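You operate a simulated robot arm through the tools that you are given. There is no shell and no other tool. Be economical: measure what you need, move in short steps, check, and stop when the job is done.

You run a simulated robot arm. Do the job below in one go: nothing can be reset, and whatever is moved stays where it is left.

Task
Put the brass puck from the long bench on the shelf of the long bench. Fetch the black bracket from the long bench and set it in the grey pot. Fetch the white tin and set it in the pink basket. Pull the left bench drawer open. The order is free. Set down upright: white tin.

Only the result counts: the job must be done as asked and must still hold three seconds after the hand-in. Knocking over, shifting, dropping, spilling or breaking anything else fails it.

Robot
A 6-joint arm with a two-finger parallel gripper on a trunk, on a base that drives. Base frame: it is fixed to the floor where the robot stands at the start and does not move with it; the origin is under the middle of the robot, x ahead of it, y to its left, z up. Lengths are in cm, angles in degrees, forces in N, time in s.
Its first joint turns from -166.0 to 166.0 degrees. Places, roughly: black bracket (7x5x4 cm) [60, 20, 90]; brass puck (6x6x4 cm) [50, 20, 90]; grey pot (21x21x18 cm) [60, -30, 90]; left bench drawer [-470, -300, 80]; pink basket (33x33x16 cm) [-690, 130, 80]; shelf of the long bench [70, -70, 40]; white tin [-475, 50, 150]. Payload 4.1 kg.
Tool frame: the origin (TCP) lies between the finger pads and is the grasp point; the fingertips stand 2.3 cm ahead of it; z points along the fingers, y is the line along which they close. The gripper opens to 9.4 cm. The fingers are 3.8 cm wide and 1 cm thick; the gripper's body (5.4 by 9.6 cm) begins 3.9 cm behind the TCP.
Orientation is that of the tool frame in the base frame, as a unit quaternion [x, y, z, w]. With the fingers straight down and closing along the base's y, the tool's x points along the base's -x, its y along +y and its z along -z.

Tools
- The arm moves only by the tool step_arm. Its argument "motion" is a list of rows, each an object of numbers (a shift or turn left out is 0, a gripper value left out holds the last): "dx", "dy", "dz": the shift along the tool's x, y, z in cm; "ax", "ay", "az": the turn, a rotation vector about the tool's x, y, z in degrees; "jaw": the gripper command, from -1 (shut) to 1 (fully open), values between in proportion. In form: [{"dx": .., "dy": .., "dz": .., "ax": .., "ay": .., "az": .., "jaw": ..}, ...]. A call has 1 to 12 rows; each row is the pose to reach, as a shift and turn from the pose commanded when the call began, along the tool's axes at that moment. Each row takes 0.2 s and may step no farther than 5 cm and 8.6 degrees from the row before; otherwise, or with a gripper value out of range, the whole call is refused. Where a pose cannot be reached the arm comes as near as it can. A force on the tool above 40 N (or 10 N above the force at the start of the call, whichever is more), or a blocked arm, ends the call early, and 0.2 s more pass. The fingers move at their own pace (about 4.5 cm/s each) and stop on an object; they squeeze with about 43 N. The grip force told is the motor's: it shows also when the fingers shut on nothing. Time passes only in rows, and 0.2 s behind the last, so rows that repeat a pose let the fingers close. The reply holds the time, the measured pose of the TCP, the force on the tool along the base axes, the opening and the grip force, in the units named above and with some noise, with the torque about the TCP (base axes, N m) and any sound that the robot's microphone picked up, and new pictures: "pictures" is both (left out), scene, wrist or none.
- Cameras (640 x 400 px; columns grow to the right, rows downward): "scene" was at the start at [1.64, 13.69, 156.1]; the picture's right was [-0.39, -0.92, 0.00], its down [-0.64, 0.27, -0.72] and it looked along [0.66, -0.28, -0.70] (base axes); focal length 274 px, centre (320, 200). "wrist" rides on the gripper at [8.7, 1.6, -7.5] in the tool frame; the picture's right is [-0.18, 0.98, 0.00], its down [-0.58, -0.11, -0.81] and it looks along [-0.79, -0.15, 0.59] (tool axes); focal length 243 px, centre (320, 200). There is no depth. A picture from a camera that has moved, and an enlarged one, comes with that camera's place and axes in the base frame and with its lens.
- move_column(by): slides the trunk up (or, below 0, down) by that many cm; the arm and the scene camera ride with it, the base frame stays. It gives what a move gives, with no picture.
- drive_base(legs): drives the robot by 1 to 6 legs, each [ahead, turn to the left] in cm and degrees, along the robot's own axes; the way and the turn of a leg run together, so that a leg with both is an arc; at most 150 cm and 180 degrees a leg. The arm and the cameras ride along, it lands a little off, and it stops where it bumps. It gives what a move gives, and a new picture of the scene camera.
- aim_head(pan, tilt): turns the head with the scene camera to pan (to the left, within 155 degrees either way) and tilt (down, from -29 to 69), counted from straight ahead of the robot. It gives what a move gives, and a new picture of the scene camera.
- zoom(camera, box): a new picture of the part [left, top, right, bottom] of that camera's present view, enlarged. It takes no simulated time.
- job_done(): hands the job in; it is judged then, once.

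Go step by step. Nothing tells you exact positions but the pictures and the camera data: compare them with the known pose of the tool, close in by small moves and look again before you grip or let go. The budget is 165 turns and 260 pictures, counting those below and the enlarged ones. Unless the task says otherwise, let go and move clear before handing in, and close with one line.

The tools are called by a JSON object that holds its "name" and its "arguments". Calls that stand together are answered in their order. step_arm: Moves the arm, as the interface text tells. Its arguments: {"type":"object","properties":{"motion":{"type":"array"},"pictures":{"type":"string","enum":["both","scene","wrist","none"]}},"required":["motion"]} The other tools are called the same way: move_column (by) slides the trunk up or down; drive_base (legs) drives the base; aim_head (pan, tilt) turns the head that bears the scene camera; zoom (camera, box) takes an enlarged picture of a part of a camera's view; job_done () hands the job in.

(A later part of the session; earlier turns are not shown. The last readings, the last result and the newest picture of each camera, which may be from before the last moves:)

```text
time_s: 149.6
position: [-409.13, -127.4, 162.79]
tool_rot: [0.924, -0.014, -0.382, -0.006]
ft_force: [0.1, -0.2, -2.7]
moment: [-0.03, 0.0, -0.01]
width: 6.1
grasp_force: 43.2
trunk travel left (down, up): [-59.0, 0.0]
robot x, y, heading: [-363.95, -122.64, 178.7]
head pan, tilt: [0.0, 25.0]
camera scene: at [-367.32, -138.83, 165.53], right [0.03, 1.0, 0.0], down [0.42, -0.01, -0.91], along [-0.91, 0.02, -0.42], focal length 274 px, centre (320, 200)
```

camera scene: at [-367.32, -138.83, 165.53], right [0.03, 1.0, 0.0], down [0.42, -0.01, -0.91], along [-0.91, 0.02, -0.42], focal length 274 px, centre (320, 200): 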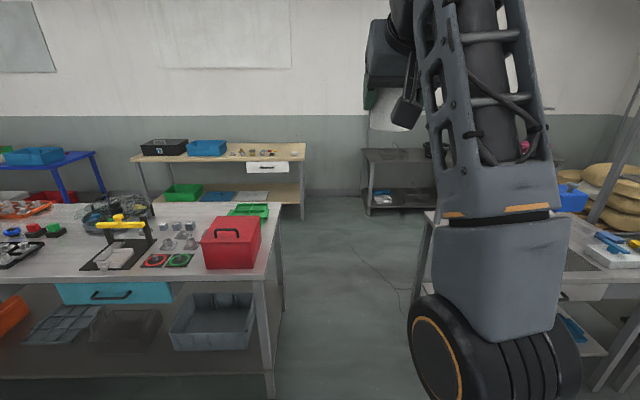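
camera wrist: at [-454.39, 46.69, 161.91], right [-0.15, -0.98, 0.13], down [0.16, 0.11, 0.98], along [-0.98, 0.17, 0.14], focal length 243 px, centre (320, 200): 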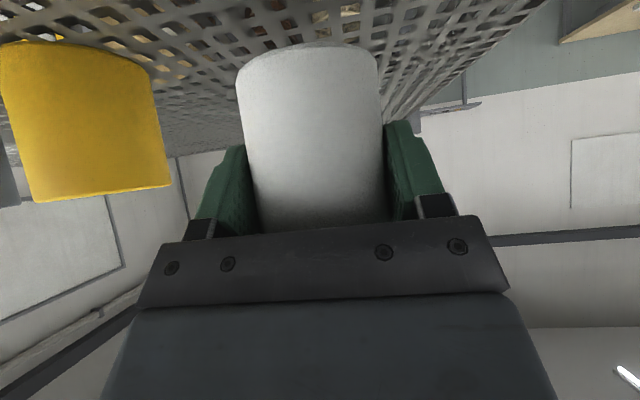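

The aisle behind is clear, with the back tables' fronts at x ≈ -675. Driving through the gap and into the aisle, then turning toward the basket.

{"name": "drive_base", "arguments": {"legs": [[150, 0], [94, 0], [0, -90]]}}

{"name": "aim_head", "arguments": {"pan": 20, "tilt": 25}}

```text
time_s: 165.5
position: [-613.49, -71.22, 162.78]
tool_rot: [-0.643, 0.663, 0.267, 0.274]
ft_force: [-0.3, 0.8, -1.6]
moment: [0.03, 0.06, -0.04]
width: 6.12
grasp_force: 42.8
trunk travel left (down, up): [-59.0, 0.0]
robot x, y, heading: [-609.01, -116.63, 88.6]
head pan, tilt: [0.0, 25.0]
camera scene: at [-625.24, -112.48, 165.53], right [1.0, -0.03, 0.0], down [-0.01, -0.42, -0.91], along [0.03, 0.91, -0.42], focal length 274 px, centre (320, 200)
```

scene: 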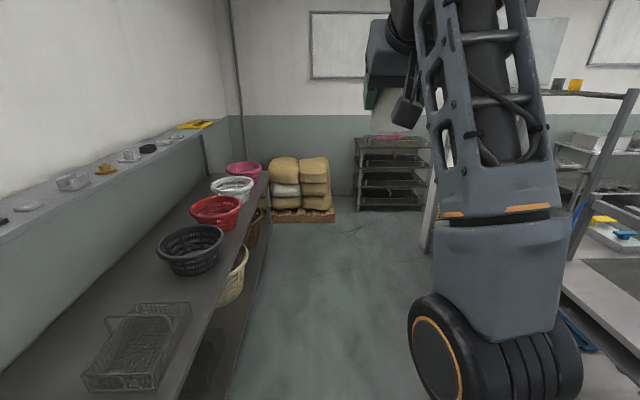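

```text
time_s: 166.3
position: [-613.31, -71.28, 162.74]
tool_rot: [-0.642, 0.664, 0.267, 0.275]
ft_force: [0.6, 0.4, -1.4]
moment: [-0.04, 0.05, 0.02]
width: 6.1
grasp_force: 43.1
trunk travel left (down, up): [-59.0, 0.0]
robot x, y, heading: [-608.76, -116.56, 88.2]
head pan, tilt: [20.0, 25.0]
camera scene: at [-628.41, -112.95, 165.52], right [0.95, 0.31, 0.0], down [0.13, -0.4, -0.91], along [-0.28, 0.86, -0.42], focal length 274 px, centre (320, 200)
```

scene: 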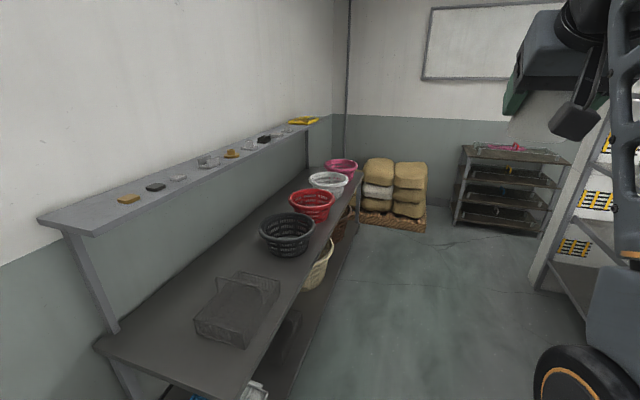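

The basket is centred near (-686, 126), and the table front is at x ≈ -665. I'll drive along the aisle to y ≈ 127 and turn to face the table.

{"name": "drive_base", "arguments": {"legs": [[150, 0], [94, 0], [0, 91.5]]}}

{"name": "aim_head", "arguments": {"pan": 0, "tilt": 40}}

```text
time_s: 182.1
position: [-652.22, 118.98, 162.88]
tool_rot: [0.924, 0.021, -0.382, 0.008]
ft_force: [0.9, 0.1, -2.4]
moment: [0.02, 0.0, 0.0]
width: 6.1
grasp_force: 42.7
trunk travel left (down, up): [-59.0, 0.0]
robot x, y, heading: [-607.36, 127.33, -177.2]
head pan, tilt: [20.0, 25.0]
camera scene: at [-609.06, 107.67, 165.52], right [-0.39, 0.92, 0.0], down [0.39, 0.16, -0.91], along [-0.83, -0.35, -0.42], focal length 274 px, centre (320, 200)
```

scene: 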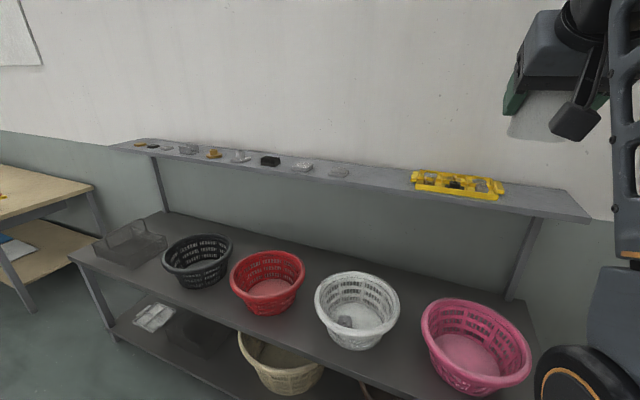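

```text
time_s: 183.0
position: [-652.26, 119.08, 162.86]
tool_rot: [0.924, 0.022, -0.381, 0.009]
ft_force: [0.0, -0.8, -1.5]
moment: [-0.01, -0.01, -0.01]
width: 6.11
grasp_force: 42.5
trunk travel left (down, up): [-59.0, 0.0]
robot x, y, heading: [-607.84, 127.26, -177.1]
head pan, tilt: [0.0, 40.0]
camera scene: at [-609.07, 110.83, 163.2], right [-0.05, 1.0, 0.0], down [0.64, 0.03, -0.77], along [-0.77, -0.04, -0.64], focal length 274 px, centre (320, 200)
```

scene: 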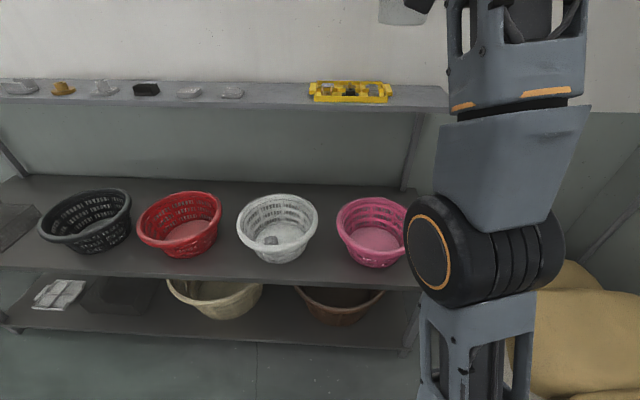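

The pink basket is centred near (-690, 129.5), with its rim at z ≈ 85 on a table at z ≈ 69. I'll turn slightly right, drive up to the table, and lower the trunk.

{"name": "drive_base", "arguments": {"legs": [[0, -8.4], [24, 0]]}}

{"name": "move_column", "arguments": {"by": -30}}

{"name": "move_column", "arguments": {"by": -25}}

{"name": "step_arm", "arguments": {"motion": [{"dx": 0}], "pictures": "both"}}

```text
time_s: 185.4
position: [-677.02, 127.94, 162.75]
tool_rot: [0.923, -0.046, -0.381, -0.019]
ft_force: [0.1, -0.4, -2.8]
moment: [0.01, 0.0, -0.02]
width: 6.1
grasp_force: 43.3
trunk travel left (down, up): [-59.0, 0.0]
robot x, y, heading: [-631.32, 129.72, 175.0]
head pan, tilt: [0.0, 40.0]
camera scene: at [-635.54, 113.57, 163.19], right [0.09, 1.0, 0.0], down [0.64, -0.06, -0.77], along [-0.76, 0.07, -0.64], focal length 274 px, centre (320, 200)
```

scene: 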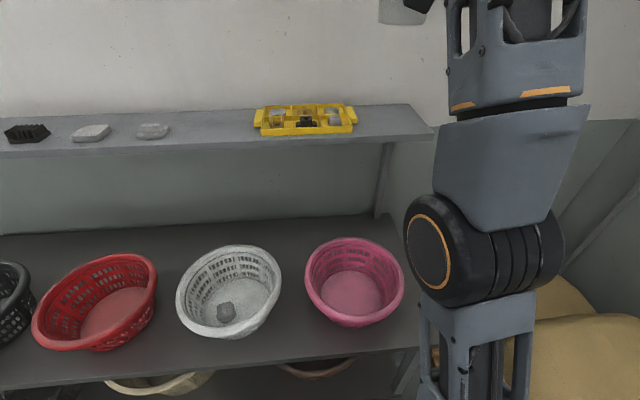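

```text
time_s: 188.4
position: [-676.87, 128.0, 132.89]
tool_rot: [0.923, -0.045, -0.381, -0.019]
ft_force: [0.1, -0.1, -1.8]
moment: [-0.01, -0.01, 0.02]
width: 6.1
grasp_force: 43.0
trunk travel left (down, up): [-29.0, 30.0]
robot x, y, heading: [-631.43, 129.37, 174.8]
head pan, tilt: [0.0, 40.0]
```

```text
time_s: 191.0
position: [-676.92, 127.84, 107.89]
tool_rot: [0.923, -0.045, -0.382, -0.019]
ft_force: [0.1, -0.5, -1.9]
moment: [0.03, -0.03, 0.0]
width: 6.11
grasp_force: 42.6
trunk travel left (down, up): [-4.0, 55.0]
robot x, y, heading: [-631.58, 129.29, 174.5]
head pan, tilt: [0.0, 40.0]
```

```text
time_s: 191.4
position: [-677.02, 127.85, 107.87]
tool_rot: [0.923, -0.045, -0.382, -0.018]
ft_force: [-0.8, -0.6, -2.4]
moment: [-0.02, 0.01, 0.0]
width: 6.1
grasp_force: 43.1
trunk travel left (down, up): [-4.0, 55.0]
robot x, y, heading: [-631.48, 129.76, 174.7]
head pan, tilt: [0.0, 40.0]
camera scene: at [-635.42, 113.57, 108.19], right [0.09, 1.0, 0.0], down [0.64, -0.06, -0.77], along [-0.76, 0.07, -0.64], focal length 274 px, centre (320, 200)
camera wrist: at [-665.81, 125.13, 106.92], right [-0.23, -0.97, 0.13], down [0.17, 0.09, 0.98], along [-0.96, 0.24, 0.14], focal length 243 px, centre (320, 200)
```

scene: 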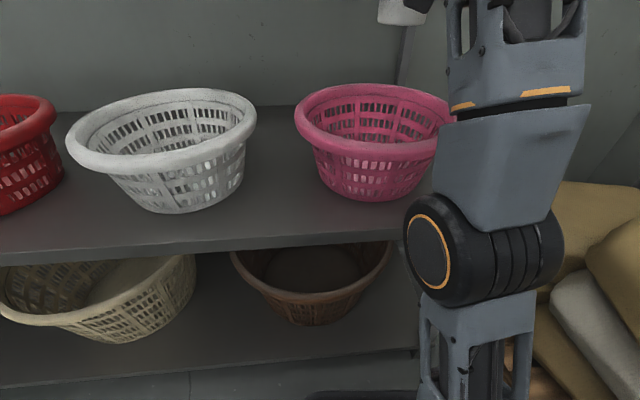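
wrist: 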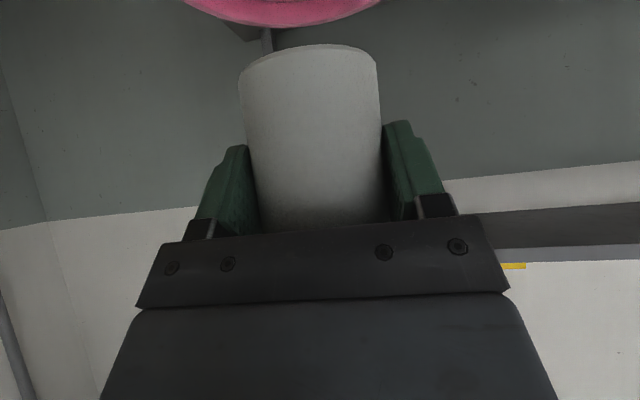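

Triangulating from two heights puts the basket at (-688.2, 129.9) with its rim at z = 85. I'll extend the tin over it, about 5 cm past centre so the wrist camera clears the near wall.

{"name": "step_arm", "arguments": {"motion": [{"dx": -2.8, "dy": -0.2, "dz": 2.8}, {"dx": -5.6, "dy": -0.4, "dz": 5.6}, {"dx": -8.4, "dy": -0.6, "dz": 8.4}, {"dx": -11.2, "dy": -0.8, "dz": 11.2}, {"dx": -11.2, "dy": -0.8, "dz": 11.2}]}}

```text
time_s: 192.6
position: [-688.34, 130.37, 101.28]
tool_rot: [0.923, -0.045, -0.383, -0.018]
ft_force: [0.6, 0.5, -1.8]
moment: [-0.01, -0.05, -0.02]
width: 6.12
grasp_force: 43.1
out of reach, approached as far as the arm can: row 1, 2, 3, 4, 5
trunk travel left (down, up): [-4.0, 55.0]
robot x, y, heading: [-631.2, 128.89, 174.7]
head pan, tilt: [0.0, 40.0]
camera scene: at [-635.41, 113.57, 108.19], right [0.09, 1.0, 0.0], down [0.64, -0.06, -0.77], along [-0.76, 0.07, -0.64], focal length 274 px, centre (320, 200)
camera wrist: at [-677.17, 127.59, 100.38], right [-0.23, -0.97, 0.13], down [0.17, 0.09, 0.98], along [-0.96, 0.24, 0.14], focal length 243 px, centre (320, 200)
```

scene: 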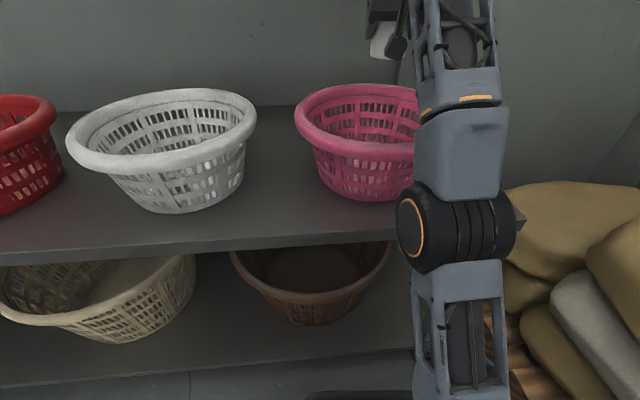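
wrist: 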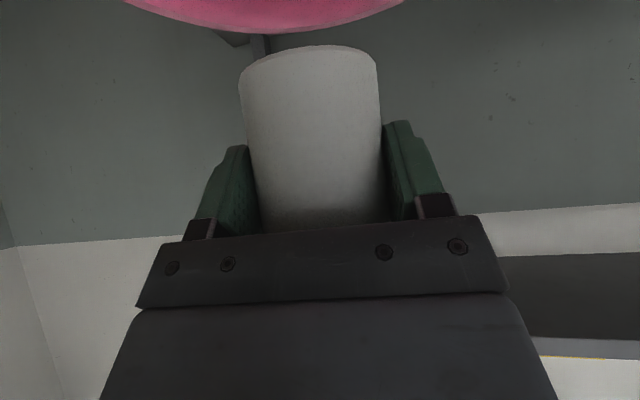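

The arm is at its upper reach limit here, so the rest gets easier going down. Lowering while moving on forward.

{"name": "step_arm", "arguments": {"motion": [{"dx": 0.5, "dz": 2}, {"dx": 1.0, "dz": 4}, {"dx": 1.4, "dz": 6}, {"dx": 1.85, "dz": 8.05}, {"dx": 1.85, "dz": 8.05}]}}

```text
time_s: 193.8
position: [-692.51, 130.54, 94.18]
tool_rot: [0.923, -0.045, -0.383, -0.018]
ft_force: [-1.3, -0.1, -2.2]
moment: [-0.02, -0.01, 0.0]
width: 6.11
grasp_force: 43.4
trunk travel left (down, up): [-4.0, 55.0]
robot x, y, heading: [-631.48, 129.61, 174.6]
head pan, tilt: [0.0, 40.0]
camera scene: at [-635.42, 113.57, 108.19], right [0.09, 1.0, 0.0], down [0.64, -0.06, -0.77], along [-0.76, 0.07, -0.64], focal length 274 px, centre (320, 200)
camera wrist: at [-681.35, 127.89, 93.25], right [-0.23, -0.97, 0.13], down [0.17, 0.09, 0.98], along [-0.96, 0.24, 0.14], focal length 243 px, centre (320, 200)
```

scene: 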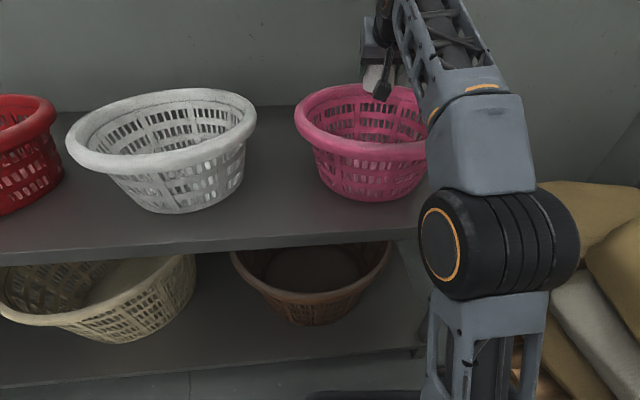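
wrist: 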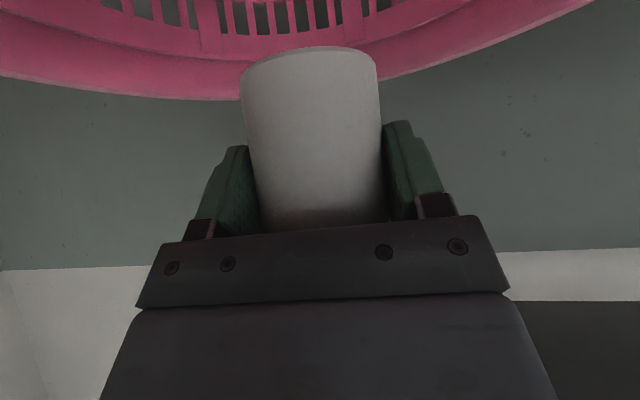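

Far-rim rays agree with the basket centre. Lowering straight down 11 cm, then checking.

{"name": "step_arm", "arguments": {"motion": [{"dx": 1.5, "dz": 1.5}, {"dx": 3, "dz": 3}, {"dx": 4.5, "dz": 4.5}, {"dx": 6, "dz": 6}, {"dx": 7.8, "dz": 7.8}, {"dx": 7.8, "dz": 7.8}]}}

```text
time_s: 195.2
position: [-692.56, 130.84, 83.25]
tool_rot: [0.923, -0.045, -0.381, -0.018]
ft_force: [0.4, -0.2, -1.7]
moment: [0.02, 0.01, 0.0]
width: 6.14
grasp_force: 43.4
trunk travel left (down, up): [-4.0, 55.0]
robot x, y, heading: [-631.67, 129.54, 174.4]
head pan, tilt: [0.0, 40.0]
camera scene: at [-635.42, 113.57, 108.19], right [0.09, 1.0, 0.0], down [0.64, -0.06, -0.77], along [-0.76, 0.07, -0.64], focal length 274 px, centre (320, 200)
camera wrist: at [-681.36, 128.01, 82.28], right [-0.23, -0.97, 0.13], down [0.17, 0.09, 0.98], along [-0.96, 0.24, 0.14], focal length 243 px, centre (320, 200)
```

scene: 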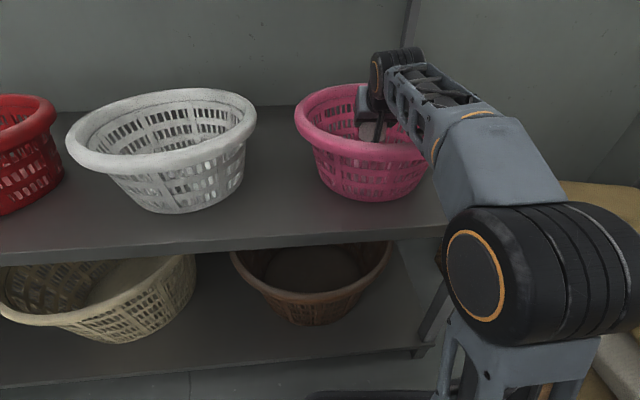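
wrist: 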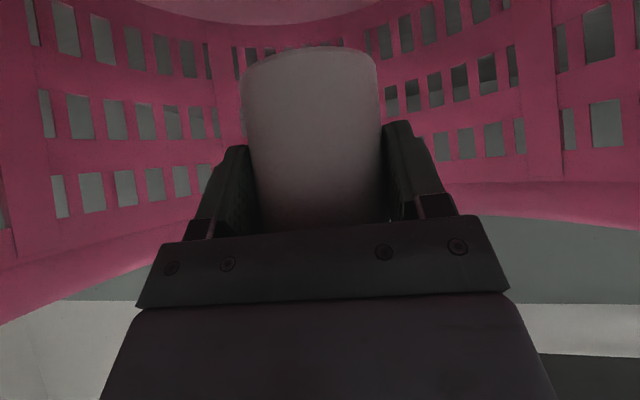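

The tin is inside, with the floor about 7 cm below. The wrist passes close over the near rim, so I'll go 1.5 cm further forward, down 3.5, and check that clearance.

{"name": "step_arm", "arguments": {"motion": [{"dx": -0.5, "dz": 0.5}, {"dx": -1.0, "dz": 1.0}, {"dx": 0, "dz": 2.0}, {"dx": 1.0, "dz": 3.0}, {"dx": 1.4, "dz": 3.4}, {"dx": 1.4, "dz": 3.4}]}}

{"name": "zoom", "arguments": {"camera": "scene", "box": [290, 40, 490, 220]}}

```text
time_s: 196.6
position: [-693.82, 130.89, 79.61]
tool_rot: [0.923, -0.045, -0.381, -0.019]
ft_force: [0.8, 0.1, -1.9]
moment: [0.0, -0.01, 0.03]
width: 6.11
grasp_force: 43.1
trunk travel left (down, up): [-4.0, 55.0]
robot x, y, heading: [-631.57, 129.72, 174.4]
head pan, tilt: [0.0, 40.0]
camera scene: at [-635.43, 113.57, 108.19], right [0.09, 1.0, 0.0], down [0.64, -0.06, -0.77], along [-0.76, 0.07, -0.64], focal length 274 px, centre (320, 200)
camera wrist: at [-682.69, 128.05, 78.75], right [-0.23, -0.97, 0.13], down [0.17, 0.09, 0.98], along [-0.96, 0.24, 0.14], focal length 243 px, centre (320, 200)
```

scene: 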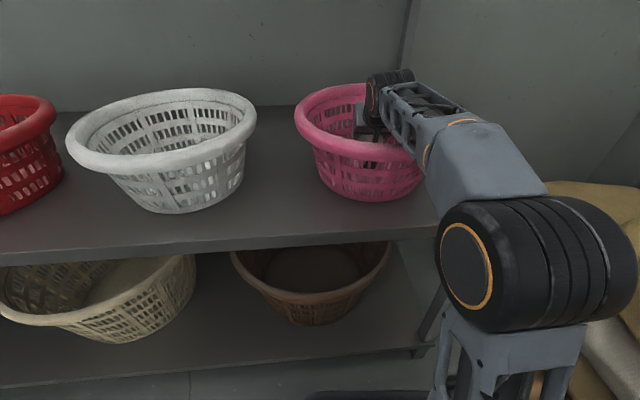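
wrist: 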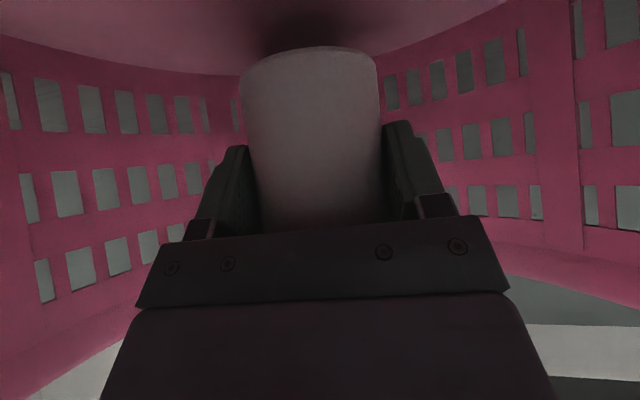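

```text
2.22 times, centred on (390, 130) of scene
camera zoom: at [-635.43, 113.57, 108.19], right [0.09, 1.0, 0.0], down [0.64, -0.06, -0.77], along [-0.76, 0.07, -0.64], focal length 610 px, centre (164, 356)
```

zoom: 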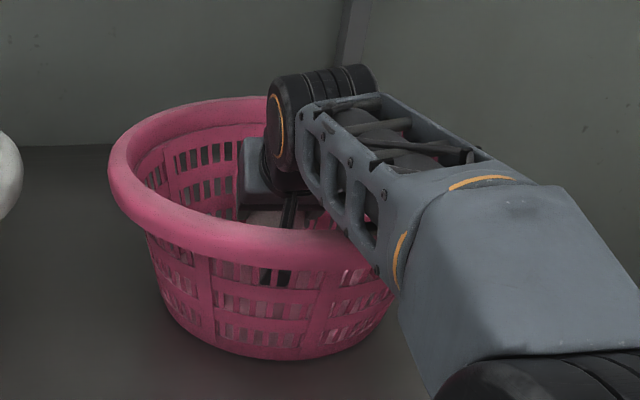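

The forearm runs nearly level just above the near rim. Raising the trunk 20 cm and lowering the arm by the same amount will lift the elbow and give the forearm more room.

{"name": "move_column", "arguments": {"by": 20}}

{"name": "step_arm", "arguments": {"motion": [{"dx": 2, "dz": 2}, {"dx": 4.5, "dz": 4.5}, {"dx": 7, "dz": 7}, {"dx": 9.5, "dz": 9.5}, {"dx": 12, "dz": 12}, {"dx": 14.1, "dz": 14.1}, {"dx": 14.1, "dz": 14.1}]}}

{"name": "zoom", "arguments": {"camera": "scene", "box": [260, 160, 500, 360]}}

```text
time_s: 198.7
position: [-693.71, 130.79, 99.57]
tool_rot: [0.923, -0.045, -0.381, -0.019]
ft_force: [-0.1, -0.3, -2.5]
moment: [0.01, 0.0, 0.02]
width: 6.1
grasp_force: 42.6
trunk travel left (down, up): [-24.0, 35.0]
robot x, y, heading: [-631.83, 129.58, 174.7]
head pan, tilt: [0.0, 40.0]
```

```text
time_s: 200.3
position: [-694.03, 130.94, 79.5]
tool_rot: [0.923, -0.046, -0.382, -0.019]
ft_force: [0.9, -0.6, -1.9]
moment: [0.01, 0.0, 0.03]
width: 6.1
grasp_force: 42.6
trunk travel left (down, up): [-24.0, 35.0]
robot x, y, heading: [-631.18, 129.66, 174.6]
head pan, tilt: [0.0, 40.0]
camera scene: at [-635.44, 113.57, 128.19], right [0.09, 1.0, 0.0], down [0.64, -0.06, -0.77], along [-0.76, 0.07, -0.64], focal length 274 px, centre (320, 200)
camera wrist: at [-682.86, 128.1, 78.6], right [-0.23, -0.97, 0.13], down [0.17, 0.09, 0.98], along [-0.96, 0.24, 0.14], focal length 243 px, centre (320, 200)
```

scene: 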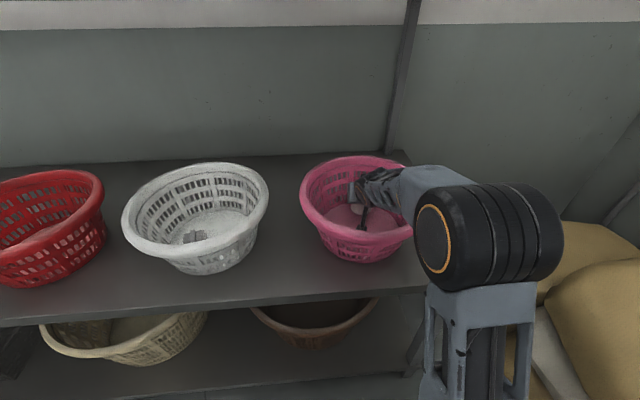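
wrist: 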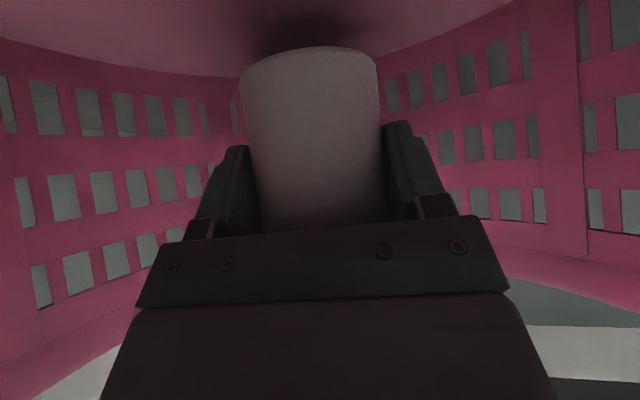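

```text
2.00 times, centred on (380, 260) of scene
camera zoom: at [-635.44, 113.57, 128.19], right [0.09, 1.0, 0.0], down [0.64, -0.06, -0.77], along [-0.76, 0.07, -0.64], focal length 549 px, centre (200, 80)
```

zoom: 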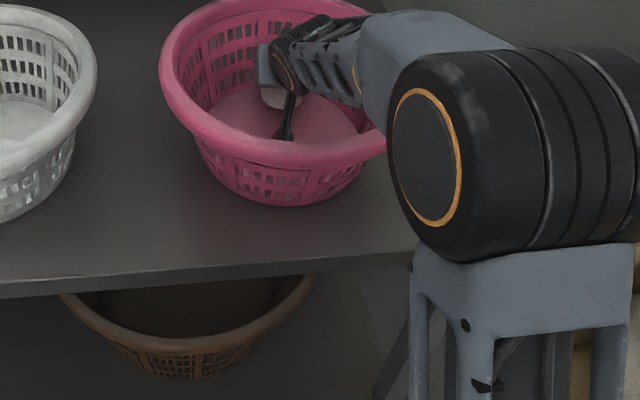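

Now there's ample clearance over the rim. Lowering slowly to the basket floor.

{"name": "step_arm", "arguments": {"motion": [{"dx": 0.35, "dz": 0.35}, {"dx": 0.7, "dz": 0.7}, {"dx": 1.05, "dz": 1.05}, {"dx": 1.4, "dz": 1.4}, {"dx": 1.75, "dz": 1.75}, {"dx": 2.1, "dz": 2.1}, {"dx": 2.1, "dz": 2.1}], "pictures": "wrist"}}

```text
time_s: 201.9
position: [-693.86, 130.84, 77.32]
tool_rot: [0.92, -0.045, -0.388, -0.018]
ft_force: [-1.8, 1.8, 36.4]
moment: [0.16, 0.25, 0.01]
width: 6.17
grasp_force: 43.0
trunk travel left (down, up): [-24.0, 35.0]
robot x, y, heading: [-631.49, 129.98, 174.7]
head pan, tilt: [0.0, 40.0]
camera wrist: at [-682.75, 128.11, 76.29], right [-0.22, -0.97, 0.13], down [0.18, 0.09, 0.98], along [-0.96, 0.24, 0.15], focal length 243 px, centre (320, 200)
```

wrist: 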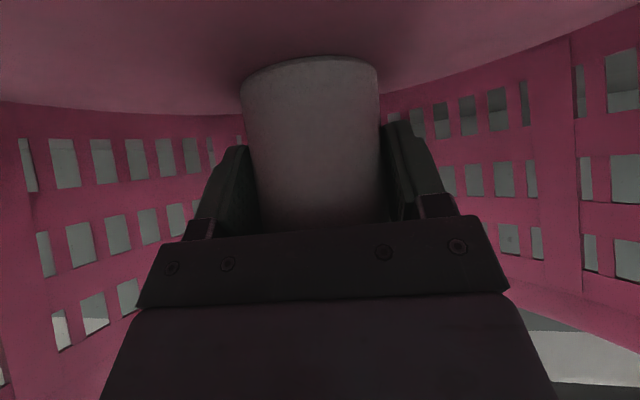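

The tin is on the basket floor (36 N contact). I'll ease off slightly, open, and rise straight up.

{"name": "step_arm", "arguments": {"motion": [{"dx": -0.35, "dz": -0.35}, {"dx": -0.35, "dz": -0.35}, {"dx": -0.35, "dz": -0.35, "jaw": 1}, {"dx": -0.35, "dz": -0.35, "jaw": 1}, {"dx": -0.35, "dz": -0.35, "jaw": 1}, {"dx": -0.35, "dz": -0.35, "jaw": 1}], "pictures": "wrist"}}

```text
time_s: 203.3
position: [-693.8, 130.79, 77.19]
tool_rot: [0.923, -0.045, -0.382, -0.019]
ft_force: [0.6, 0.2, 0.3]
moment: [0.01, 0.0, 0.0]
width: 9.39
grasp_force: 0.0
trunk travel left (down, up): [-24.0, 35.0]
robot x, y, heading: [-631.94, 129.96, 174.3]
head pan, tilt: [0.0, 40.0]
camera wrist: at [-682.66, 128.07, 76.32], right [-0.23, -0.97, 0.13], down [0.17, 0.09, 0.98], along [-0.96, 0.24, 0.14], focal length 243 px, centre (320, 200)
```

wrist: 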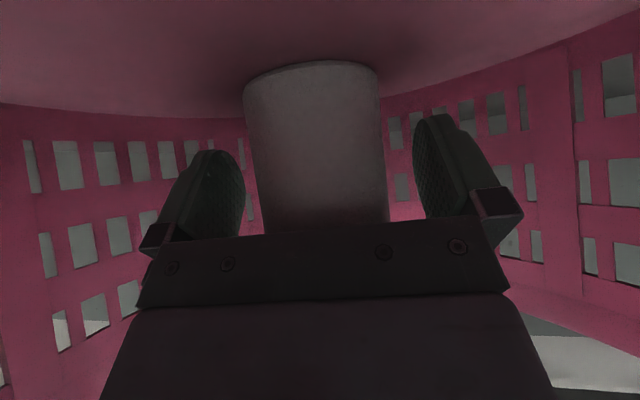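

The tin stands free between the open fingers. Rising straight up.

{"name": "step_arm", "arguments": {"motion": [{"dx": -0.7, "dz": -0.7}, {"dx": -2, "dz": -2}, {"dx": -4, "dz": -4}, {"dx": -6.5, "dz": -6.5}, {"dx": -9, "dz": -9}, {"dx": -11.5, "dz": -11.5}, {"dx": -13.5, "dz": -13.5}, {"dx": -13.5, "dz": -13.5}]}}

```text
time_s: 205.1
position: [-693.83, 130.77, 96.35]
tool_rot: [0.923, -0.045, -0.381, -0.019]
ft_force: [-0.4, -0.1, 0.6]
moment: [-0.01, 0.0, -0.01]
width: 9.4
grasp_force: 0.2
trunk travel left (down, up): [-24.0, 35.0]
robot x, y, heading: [-631.57, 129.78, 174.6]
head pan, tilt: [0.0, 40.0]
camera scene: at [-635.4, 113.57, 128.19], right [0.09, 1.0, 0.0], down [0.64, -0.06, -0.77], along [-0.76, 0.07, -0.64], focal length 274 px, centre (320, 200)
camera wrist: at [-682.68, 127.91, 95.5], right [-0.23, -0.97, 0.13], down [0.17, 0.09, 0.98], along [-0.96, 0.24, 0.14], focal length 243 px, centre (320, 200)
```

scene: 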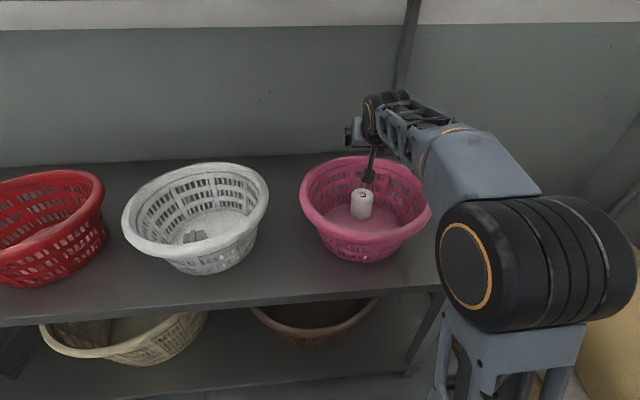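
wrist: 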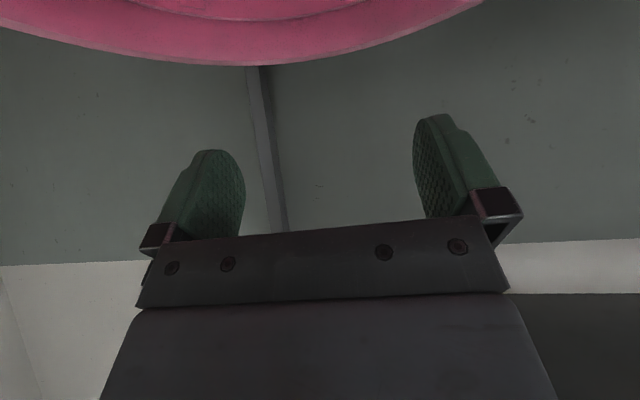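

The tin stands upright in the pink basket. Now I'll raise the trunk a bit, back off, and return through the aisle toward the bench with the turquoise drawers.

{"name": "move_column", "arguments": {"by": 25}}

{"name": "drive_base", "arguments": {"legs": [[-24, 0]]}}

{"name": "step_arm", "arguments": {"motion": [{"dx": 2.5, "dz": -2.5}, {"dx": 5, "dz": -5}, {"dx": 7.5, "dz": -7.5}, {"dx": 10, "dz": -10}, {"dx": 12, "dz": -12}, {"dx": 12, "dz": -12}], "pictures": "none"}}

```text
time_s: 207.7
position: [-693.8, 130.74, 121.33]
tool_rot: [0.923, -0.045, -0.381, -0.019]
ft_force: [0.4, 0.0, -0.1]
moment: [-0.03, -0.05, 0.0]
width: 9.4
grasp_force: 0.2
trunk travel left (down, up): [-49.0, 10.0]
robot x, y, heading: [-631.58, 129.7, 174.6]
head pan, tilt: [0.0, 40.0]
```

```text
time_s: 209.5
position: [-669.8, 128.43, 121.44]
tool_rot: [0.923, -0.045, -0.383, -0.019]
ft_force: [0.1, 0.5, 0.1]
moment: [-0.02, -0.01, 0.02]
width: 9.42
grasp_force: 0.1
trunk travel left (down, up): [-49.0, 10.0]
robot x, y, heading: [-607.79, 127.54, 174.5]
head pan, tilt: [0.0, 40.0]
camera scene: at [-611.41, 111.29, 153.2], right [0.09, 1.0, 0.0], down [0.64, -0.06, -0.77], along [-0.76, 0.07, -0.64], focal length 274 px, centre (320, 200)
```

scene: 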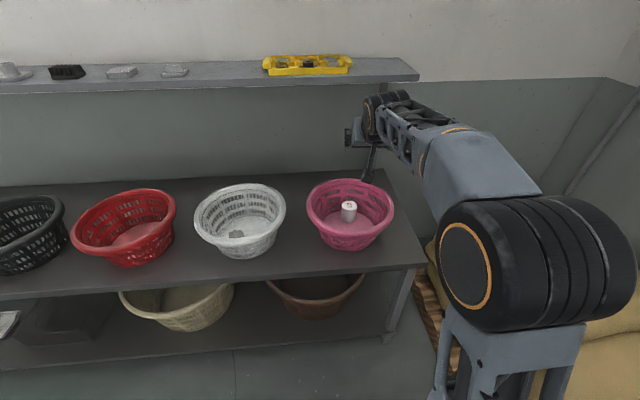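

```text
time_s: 210.9
position: [-652.95, 126.65, 121.36]
tool_rot: [0.923, -0.046, -0.382, -0.019]
ft_force: [0.7, 0.1, 0.0]
moment: [-0.01, 0.05, 0.0]
width: 9.41
grasp_force: 0.1
trunk travel left (down, up): [-49.0, 10.0]
robot x, y, heading: [-607.06, 127.39, 174.4]
head pan, tilt: [0.0, 40.0]
```

{"name": "drive_base", "arguments": {"legs": [[0, 95.8], [150, 0], [96, 0], [0, 90], [150, 0], [96, 0]]}}

{"name": "aim_head", "arguments": {"pan": -130, "tilt": 20}}

```text
time_s: 242.5
position: [-317.96, -118.96, 121.34]
tool_rot: [0.01, 0.924, -0.004, 0.382]
ft_force: [0.0, 1.1, -0.1]
moment: [-0.01, 0.01, 0.0]
width: 9.39
grasp_force: 0.1
trunk travel left (down, up): [-49.0, 10.0]
robot x, y, heading: [-362.98, -123.28, -1.2]
head pan, tilt: [0.0, 40.0]
camera scene: at [-360.35, -106.18, 153.19], right [-0.02, -1.0, 0.0], down [-0.64, 0.01, -0.77], along [0.77, -0.02, -0.64], focal length 274 px, centre (320, 200)
```

scene: 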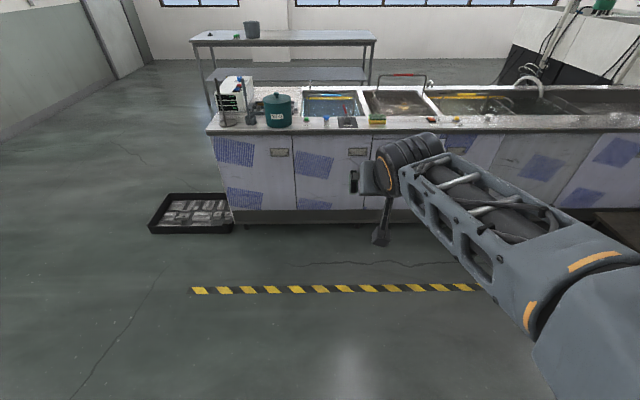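

```text
time_s: 244.6
position: [-318.08, -119.01, 121.21]
tool_rot: [0.011, 0.924, -0.004, 0.383]
ft_force: [-0.3, 0.0, 0.8]
moment: [0.01, 0.04, -0.01]
width: 9.39
grasp_force: 0.1
trunk travel left (down, up): [-49.0, 10.0]
robot x, y, heading: [-363.07, -122.82, -1.1]
head pan, tilt: [-130.0, 20.0]
camera scene: at [-374.98, -113.03, 156.33], right [-0.75, 0.66, 0.0], down [0.22, 0.26, -0.94], along [-0.62, -0.71, -0.34], focal length 274 px, centre (320, 200)
```

scene: 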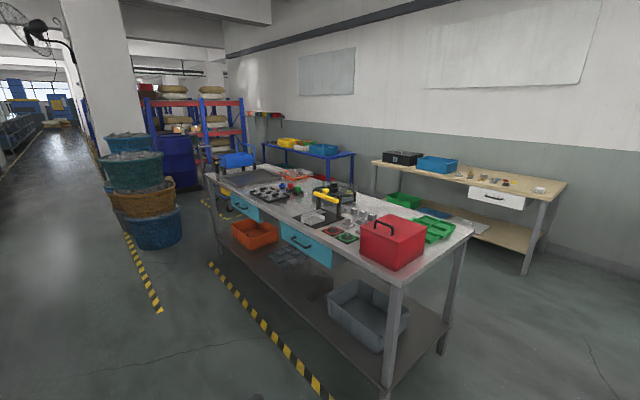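

The bench has two turquoise drawers; the left one is near y ≈ -312, with its handle at z ≈ 73 and its face near x ≈ -467. Driving there and facing it.

{"name": "drive_base", "arguments": {"legs": [[0, -89], [150, 0], [36, 0], [0, -90]]}}

{"name": "aim_head", "arguments": {"pan": 0, "tilt": 30}}

```text
time_s: 261.6
position: [-406.22, -314.53, 121.3]
tool_rot: [0.924, 0.005, -0.382, 0.002]
ft_force: [-0.6, 0.5, 0.9]
moment: [-0.01, 0.03, -0.03]
width: 9.41
grasp_force: 0.1
trunk travel left (down, up): [-49.0, 10.0]
robot x, y, heading: [-361.07, -308.77, -179.4]
head pan, tilt: [-130.0, 20.0]
camera scene: at [-348.87, -318.05, 156.33], right [0.78, -0.63, 0.0], down [-0.22, -0.27, -0.94], along [0.59, 0.73, -0.34], focal length 274 px, centre (320, 200)
```

scene: 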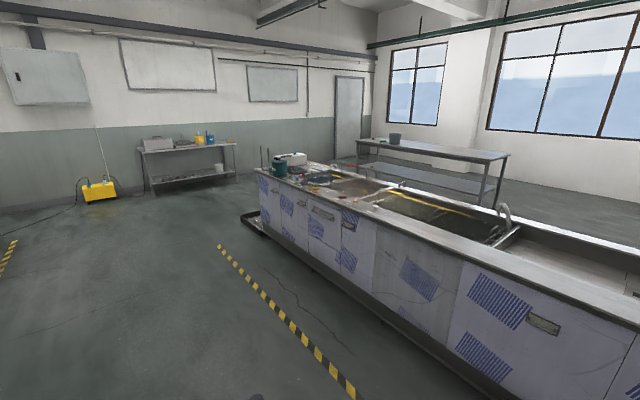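

```text
time_s: 263.7
position: [-406.24, -314.67, 121.28]
tool_rot: [0.924, 0.005, -0.382, 0.003]
ft_force: [-0.6, -0.3, 0.4]
moment: [-0.02, 0.01, 0.01]
width: 9.41
grasp_force: 0.1
trunk travel left (down, up): [-49.0, 10.0]
robot x, y, heading: [-361.19, -309.0, -178.9]
head pan, tilt: [0.0, 30.0]
camera scene: at [-363.8, -325.39, 154.73], right [-0.01, 1.0, 0.0], down [0.5, 0.01, -0.87], along [-0.87, -0.01, -0.5], focal length 274 px, centre (320, 200)
```

scene: 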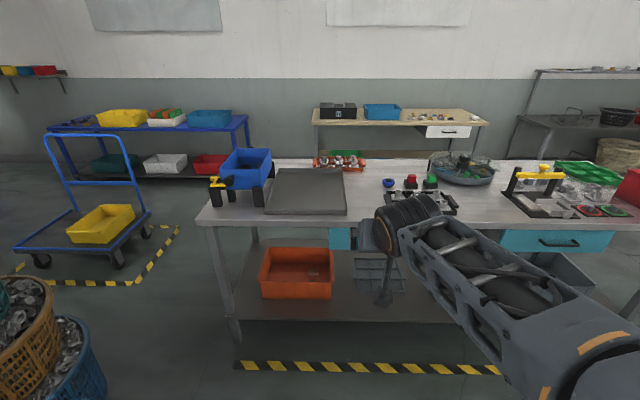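

Two-view triangulation puts the left drawer's face at x ≈ -460, its centre at y ≈ -298, and its handle at z ≈ 79. I'll bring the tool to horizontal and shift it in line.

{"name": "step_arm", "arguments": {"motion": [{"dy": -2.8, "ay": -7.5}, {"dy": -5.6, "ay": -15}, {"dy": -8.4, "ay": -22.5}, {"dy": -11.2, "ay": -30}, {"dy": -14, "ay": -37.5}, {"dy": -16.5, "ay": -45}, {"dy": -16.5, "ay": -45}], "pictures": "none"}}

{"name": "step_arm", "arguments": {"motion": [{"az": -8.5}, {"az": -17}, {"az": -25.5}, {"az": -34}, {"az": -42.5}, {"az": -51}, {"az": -59.5}, {"az": -68}, {"az": -76.5}, {"az": -85}, {"az": -90}, {"az": -90}], "pictures": "both"}}

```text
time_s: 265.3
position: [-406.49, -298.02, 121.3]
tool_rot: [-0.707, -0.003, 0.707, -0.003]
ft_force: [-1.1, -0.6, -0.2]
moment: [0.0, 0.03, 0.02]
width: 9.4
grasp_force: 0.0
out of reach, approached as far as the arm can: row 3, 4
trunk travel left (down, up): [-49.0, 10.0]
robot x, y, heading: [-360.82, -308.85, -179.2]
head pan, tilt: [0.0, 30.0]
```

```text
time_s: 267.9
position: [-400.09, -302.51, 133.78]
tool_rot: [0.525, 0.509, -0.484, -0.481]
ft_force: [0.6, -0.3, 0.2]
moment: [0.0, 0.03, -0.02]
width: 9.4
grasp_force: 0.1
out of reach, approached as far as the arm can: row 4, 5, 6, 7, 8, 9, 10, 11, 12
trunk travel left (down, up): [-49.0, 10.0]
robot x, y, heading: [-361.05, -309.01, -179.0]
head pan, tilt: [0.0, 30.0]
camera scene: at [-363.83, -325.39, 154.76], right [-0.01, 1.0, 0.0], down [0.5, 0.01, -0.87], along [-0.87, -0.01, -0.5], focal length 274 px, centre (320, 200)
camera wrist: at [-392.5, -294.05, 132.59], right [0.07, -0.2, -0.98], down [0.79, -0.59, 0.18], along [-0.61, -0.78, 0.12], focal length 243 px, centre (320, 200)
```

scene: 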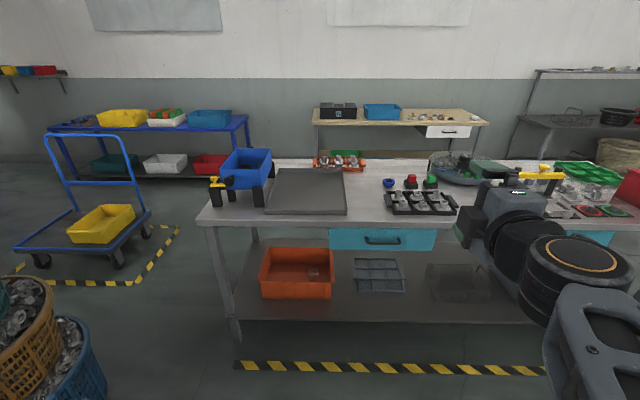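
wrist: 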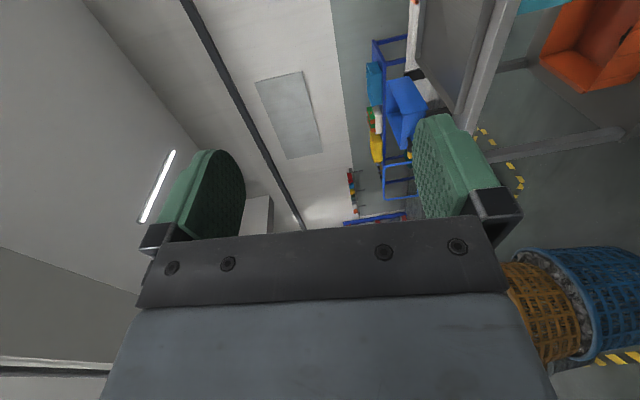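

The tool is now horizontal with the fingers closing vertically, and the drawer is in clear view. Zooming in on the handle.

{"name": "zoom", "arguments": {"camera": "scene", "box": [320, 205, 450, 275]}}

```text
4.92 times, centred on (385, 240) of scene
camera zoom: at [-363.83, -325.39, 154.76], right [-0.01, 1.0, 0.0], down [0.5, 0.01, -0.87], along [-0.87, -0.01, -0.5], focal length 1351 px, centre (0, 3)
```

zoom: 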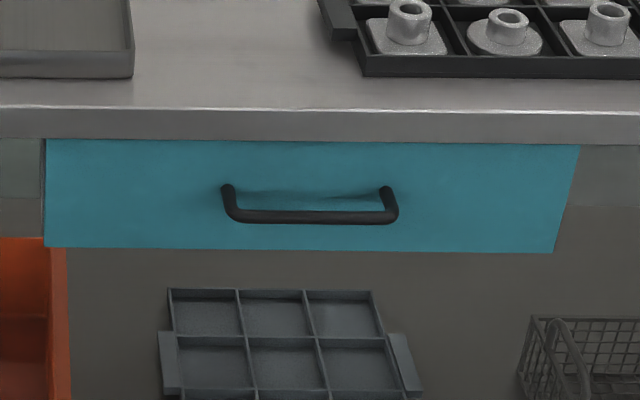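

The handle is a bar about 13 cm long at roughly (-455.7, -300, 80.5), standing some 4 cm off the face. I'll extend the arm a little to get a cleaner pose, then lower the trunk.

{"name": "step_arm", "arguments": {"motion": [{"dz": 3, "ax": 2}, {"dz": 6, "dy": 1, "dx": 1, "ax": 4}, {"dz": 9, "dy": 3, "dx": 2.5, "ax": 4}, {"dz": 12, "dy": 6, "dx": 2.5, "ax": 4}, {"dz": 13, "dy": 10, "dx": 2.5, "ax": 4}, {"dz": 13, "dy": 12, "dx": 2.5, "ax": 4}, {"dz": 13, "dy": 12, "dx": 2.5, "ax": 4}], "pictures": "none"}}

{"name": "move_column", "arguments": {"by": -35}}

```text
time_s: 269.5
position: [-406.64, -303.56, 140.11]
tool_rot: [0.504, 0.494, -0.503, -0.499]
ft_force: [0.5, -0.4, -0.4]
moment: [-0.02, -0.01, -0.03]
width: 9.4
grasp_force: 0.1
out of reach, approached as far as the arm can: row 1, 2, 3, 4, 5, 6, 7
trunk travel left (down, up): [-49.0, 10.0]
robot x, y, heading: [-360.87, -309.12, -179.1]
head pan, tilt: [0.0, 30.0]
```

```text
time_s: 272.9
position: [-406.74, -303.51, 105.21]
tool_rot: [0.506, 0.493, -0.502, -0.498]
ft_force: [-0.4, -0.1, 0.1]
moment: [-0.04, 0.02, 0.04]
width: 9.41
grasp_force: 0.0
trunk travel left (down, up): [-14.0, 45.0]
robot x, y, heading: [-361.22, -309.31, -179.2]
head pan, tilt: [0.0, 30.0]
```

This roll pushes the wrist to a limit when horizontal. Since the bar runs along y, a downward-tilted grip works too, so I'll pitch the tool down 45° with the same roll and check how low it can go.

{"name": "step_arm", "arguments": {"motion": [{"ax": -8}, {"ax": -16, "dy": 1}, {"ax": -24, "dy": 3}, {"ax": -32, "dy": 5}, {"ax": -40, "dy": 7}, {"ax": -45, "dy": 9}, {"ax": -45, "dy": 12}, {"ax": -45, "dy": 12}], "pictures": "both"}}

```text
time_s: 274.7
position: [-406.64, -303.66, 93.13]
tool_rot: [0.658, 0.648, -0.276, -0.267]
ft_force: [1.0, -0.3, 0.2]
moment: [0.01, -0.02, 0.01]
width: 9.39
grasp_force: 0.1
trunk travel left (down, up): [-14.0, 45.0]
robot x, y, heading: [-360.87, -309.01, -179.3]
head pan, tilt: [0.0, 30.0]
camera scene: at [-363.8, -325.39, 119.73], right [-0.01, 1.0, 0.0], down [0.5, 0.01, -0.87], along [-0.87, -0.01, -0.5], focal length 274 px, centre (320, 200)
camera wrist: at [-400.24, -295.12, 97.06], right [0.69, -0.2, -0.69], down [0.49, -0.57, 0.66], along [-0.53, -0.79, -0.3], focal length 243 px, centre (320, 200)
```

scene: 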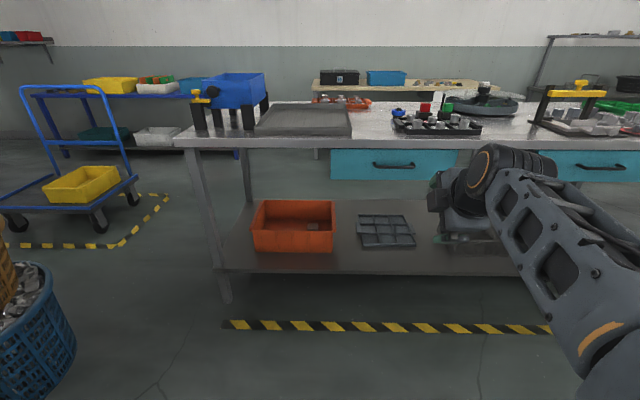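
wrist: 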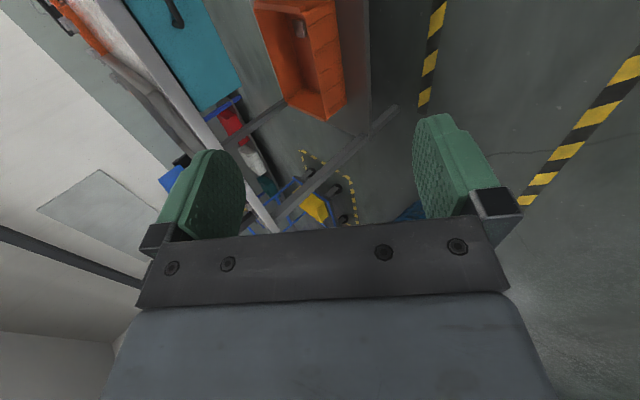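

That pose is reachable. Zooming on the handle from this lower camera height to triangulate it precisely.

{"name": "zoom", "arguments": {"camera": "scene", "box": [330, 130, 460, 200]}}

```text
4.92 times, centred on (395, 165) of scene
camera zoom: at [-363.8, -325.39, 119.73], right [-0.01, 1.0, 0.0], down [0.5, 0.01, -0.87], along [-0.87, -0.01, -0.5], focal length 1351 px, centre (-49, 372)
```

zoom: 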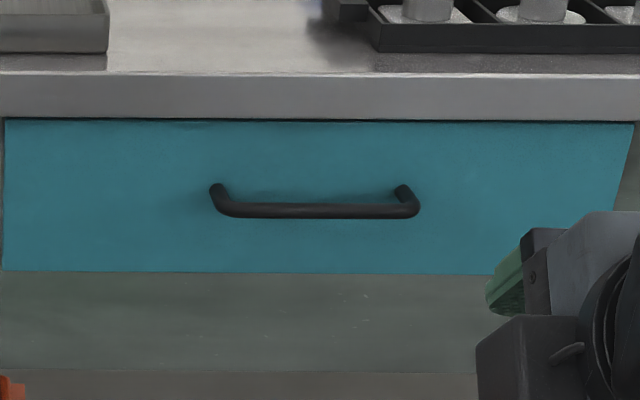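

The bar is at (-455.8, -300, 80.5), with the face at x ≈ -459.3 and the table lip above z = 86. I'll drive 40 cm closer and then line up.

{"name": "drive_base", "arguments": {"legs": [[38, 0]]}}

{"name": "step_arm", "arguments": {"motion": [{"dx": 1.5, "jaw": -0.3}, {"dx": 3.0}, {"dx": 4.0}, {"dx": 4.0}]}}

```text
time_s: 277.1
position: [-444.59, -304.25, 93.26]
tool_rot: [0.658, 0.647, -0.275, -0.268]
ft_force: [0.5, -0.3, -0.2]
moment: [0.0, -0.02, -0.01]
width: 9.38
grasp_force: 0.1
trunk travel left (down, up): [-14.0, 45.0]
robot x, y, heading: [-398.89, -309.44, -179.3]
head pan, tilt: [0.0, 30.0]
camera scene: at [-401.67, -325.91, 119.73], right [-0.01, 1.0, 0.0], down [0.5, 0.01, -0.87], along [-0.87, -0.01, -0.5], focal length 274 px, centre (320, 200)
```

scene: 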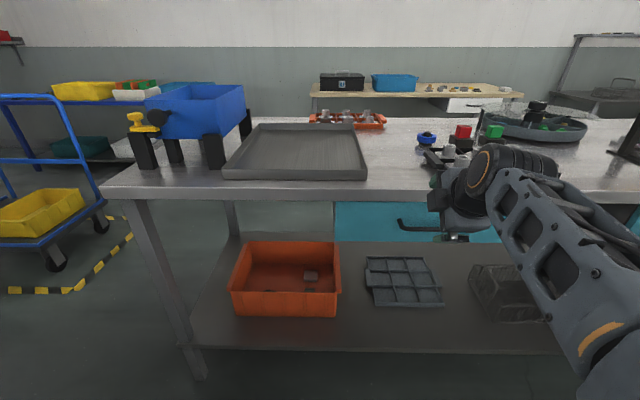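

```text
time_s: 278.1
position: [-444.44, -300.25, 93.07]
tool_rot: [0.658, 0.647, -0.276, -0.268]
ft_force: [0.5, 0.1, 0.1]
moment: [0.03, 0.03, -0.02]
width: 3.29
grasp_force: 0.1
trunk travel left (down, up): [-14.0, 45.0]
robot x, y, heading: [-399.42, -309.67, -179.2]
head pan, tilt: [0.0, 30.0]
camera scene: at [-401.67, -325.91, 119.73], right [-0.01, 1.0, 0.0], down [0.5, 0.01, -0.87], along [-0.87, -0.01, -0.5], focal length 274 px, centre (320, 200)
camera wrist: at [-438.07, -291.6, 97.0], right [0.69, -0.2, -0.69], down [0.49, -0.57, 0.66], along [-0.53, -0.79, -0.3], focal length 243 px, centre (320, 200)
```

scene: 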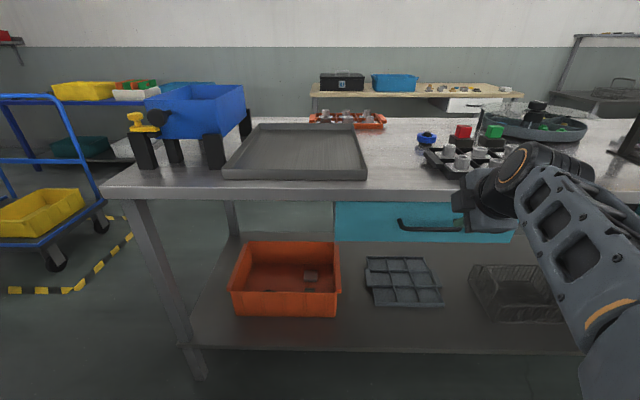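
wrist: 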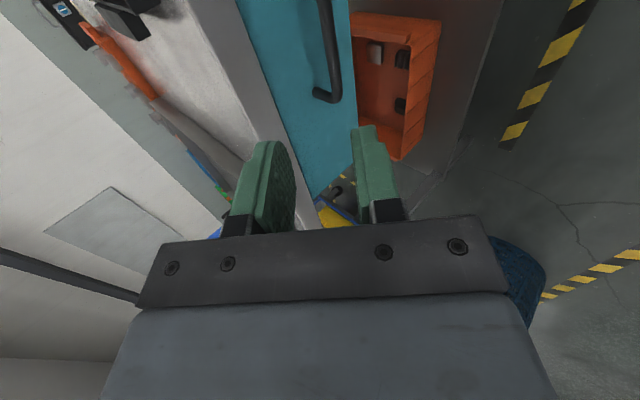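

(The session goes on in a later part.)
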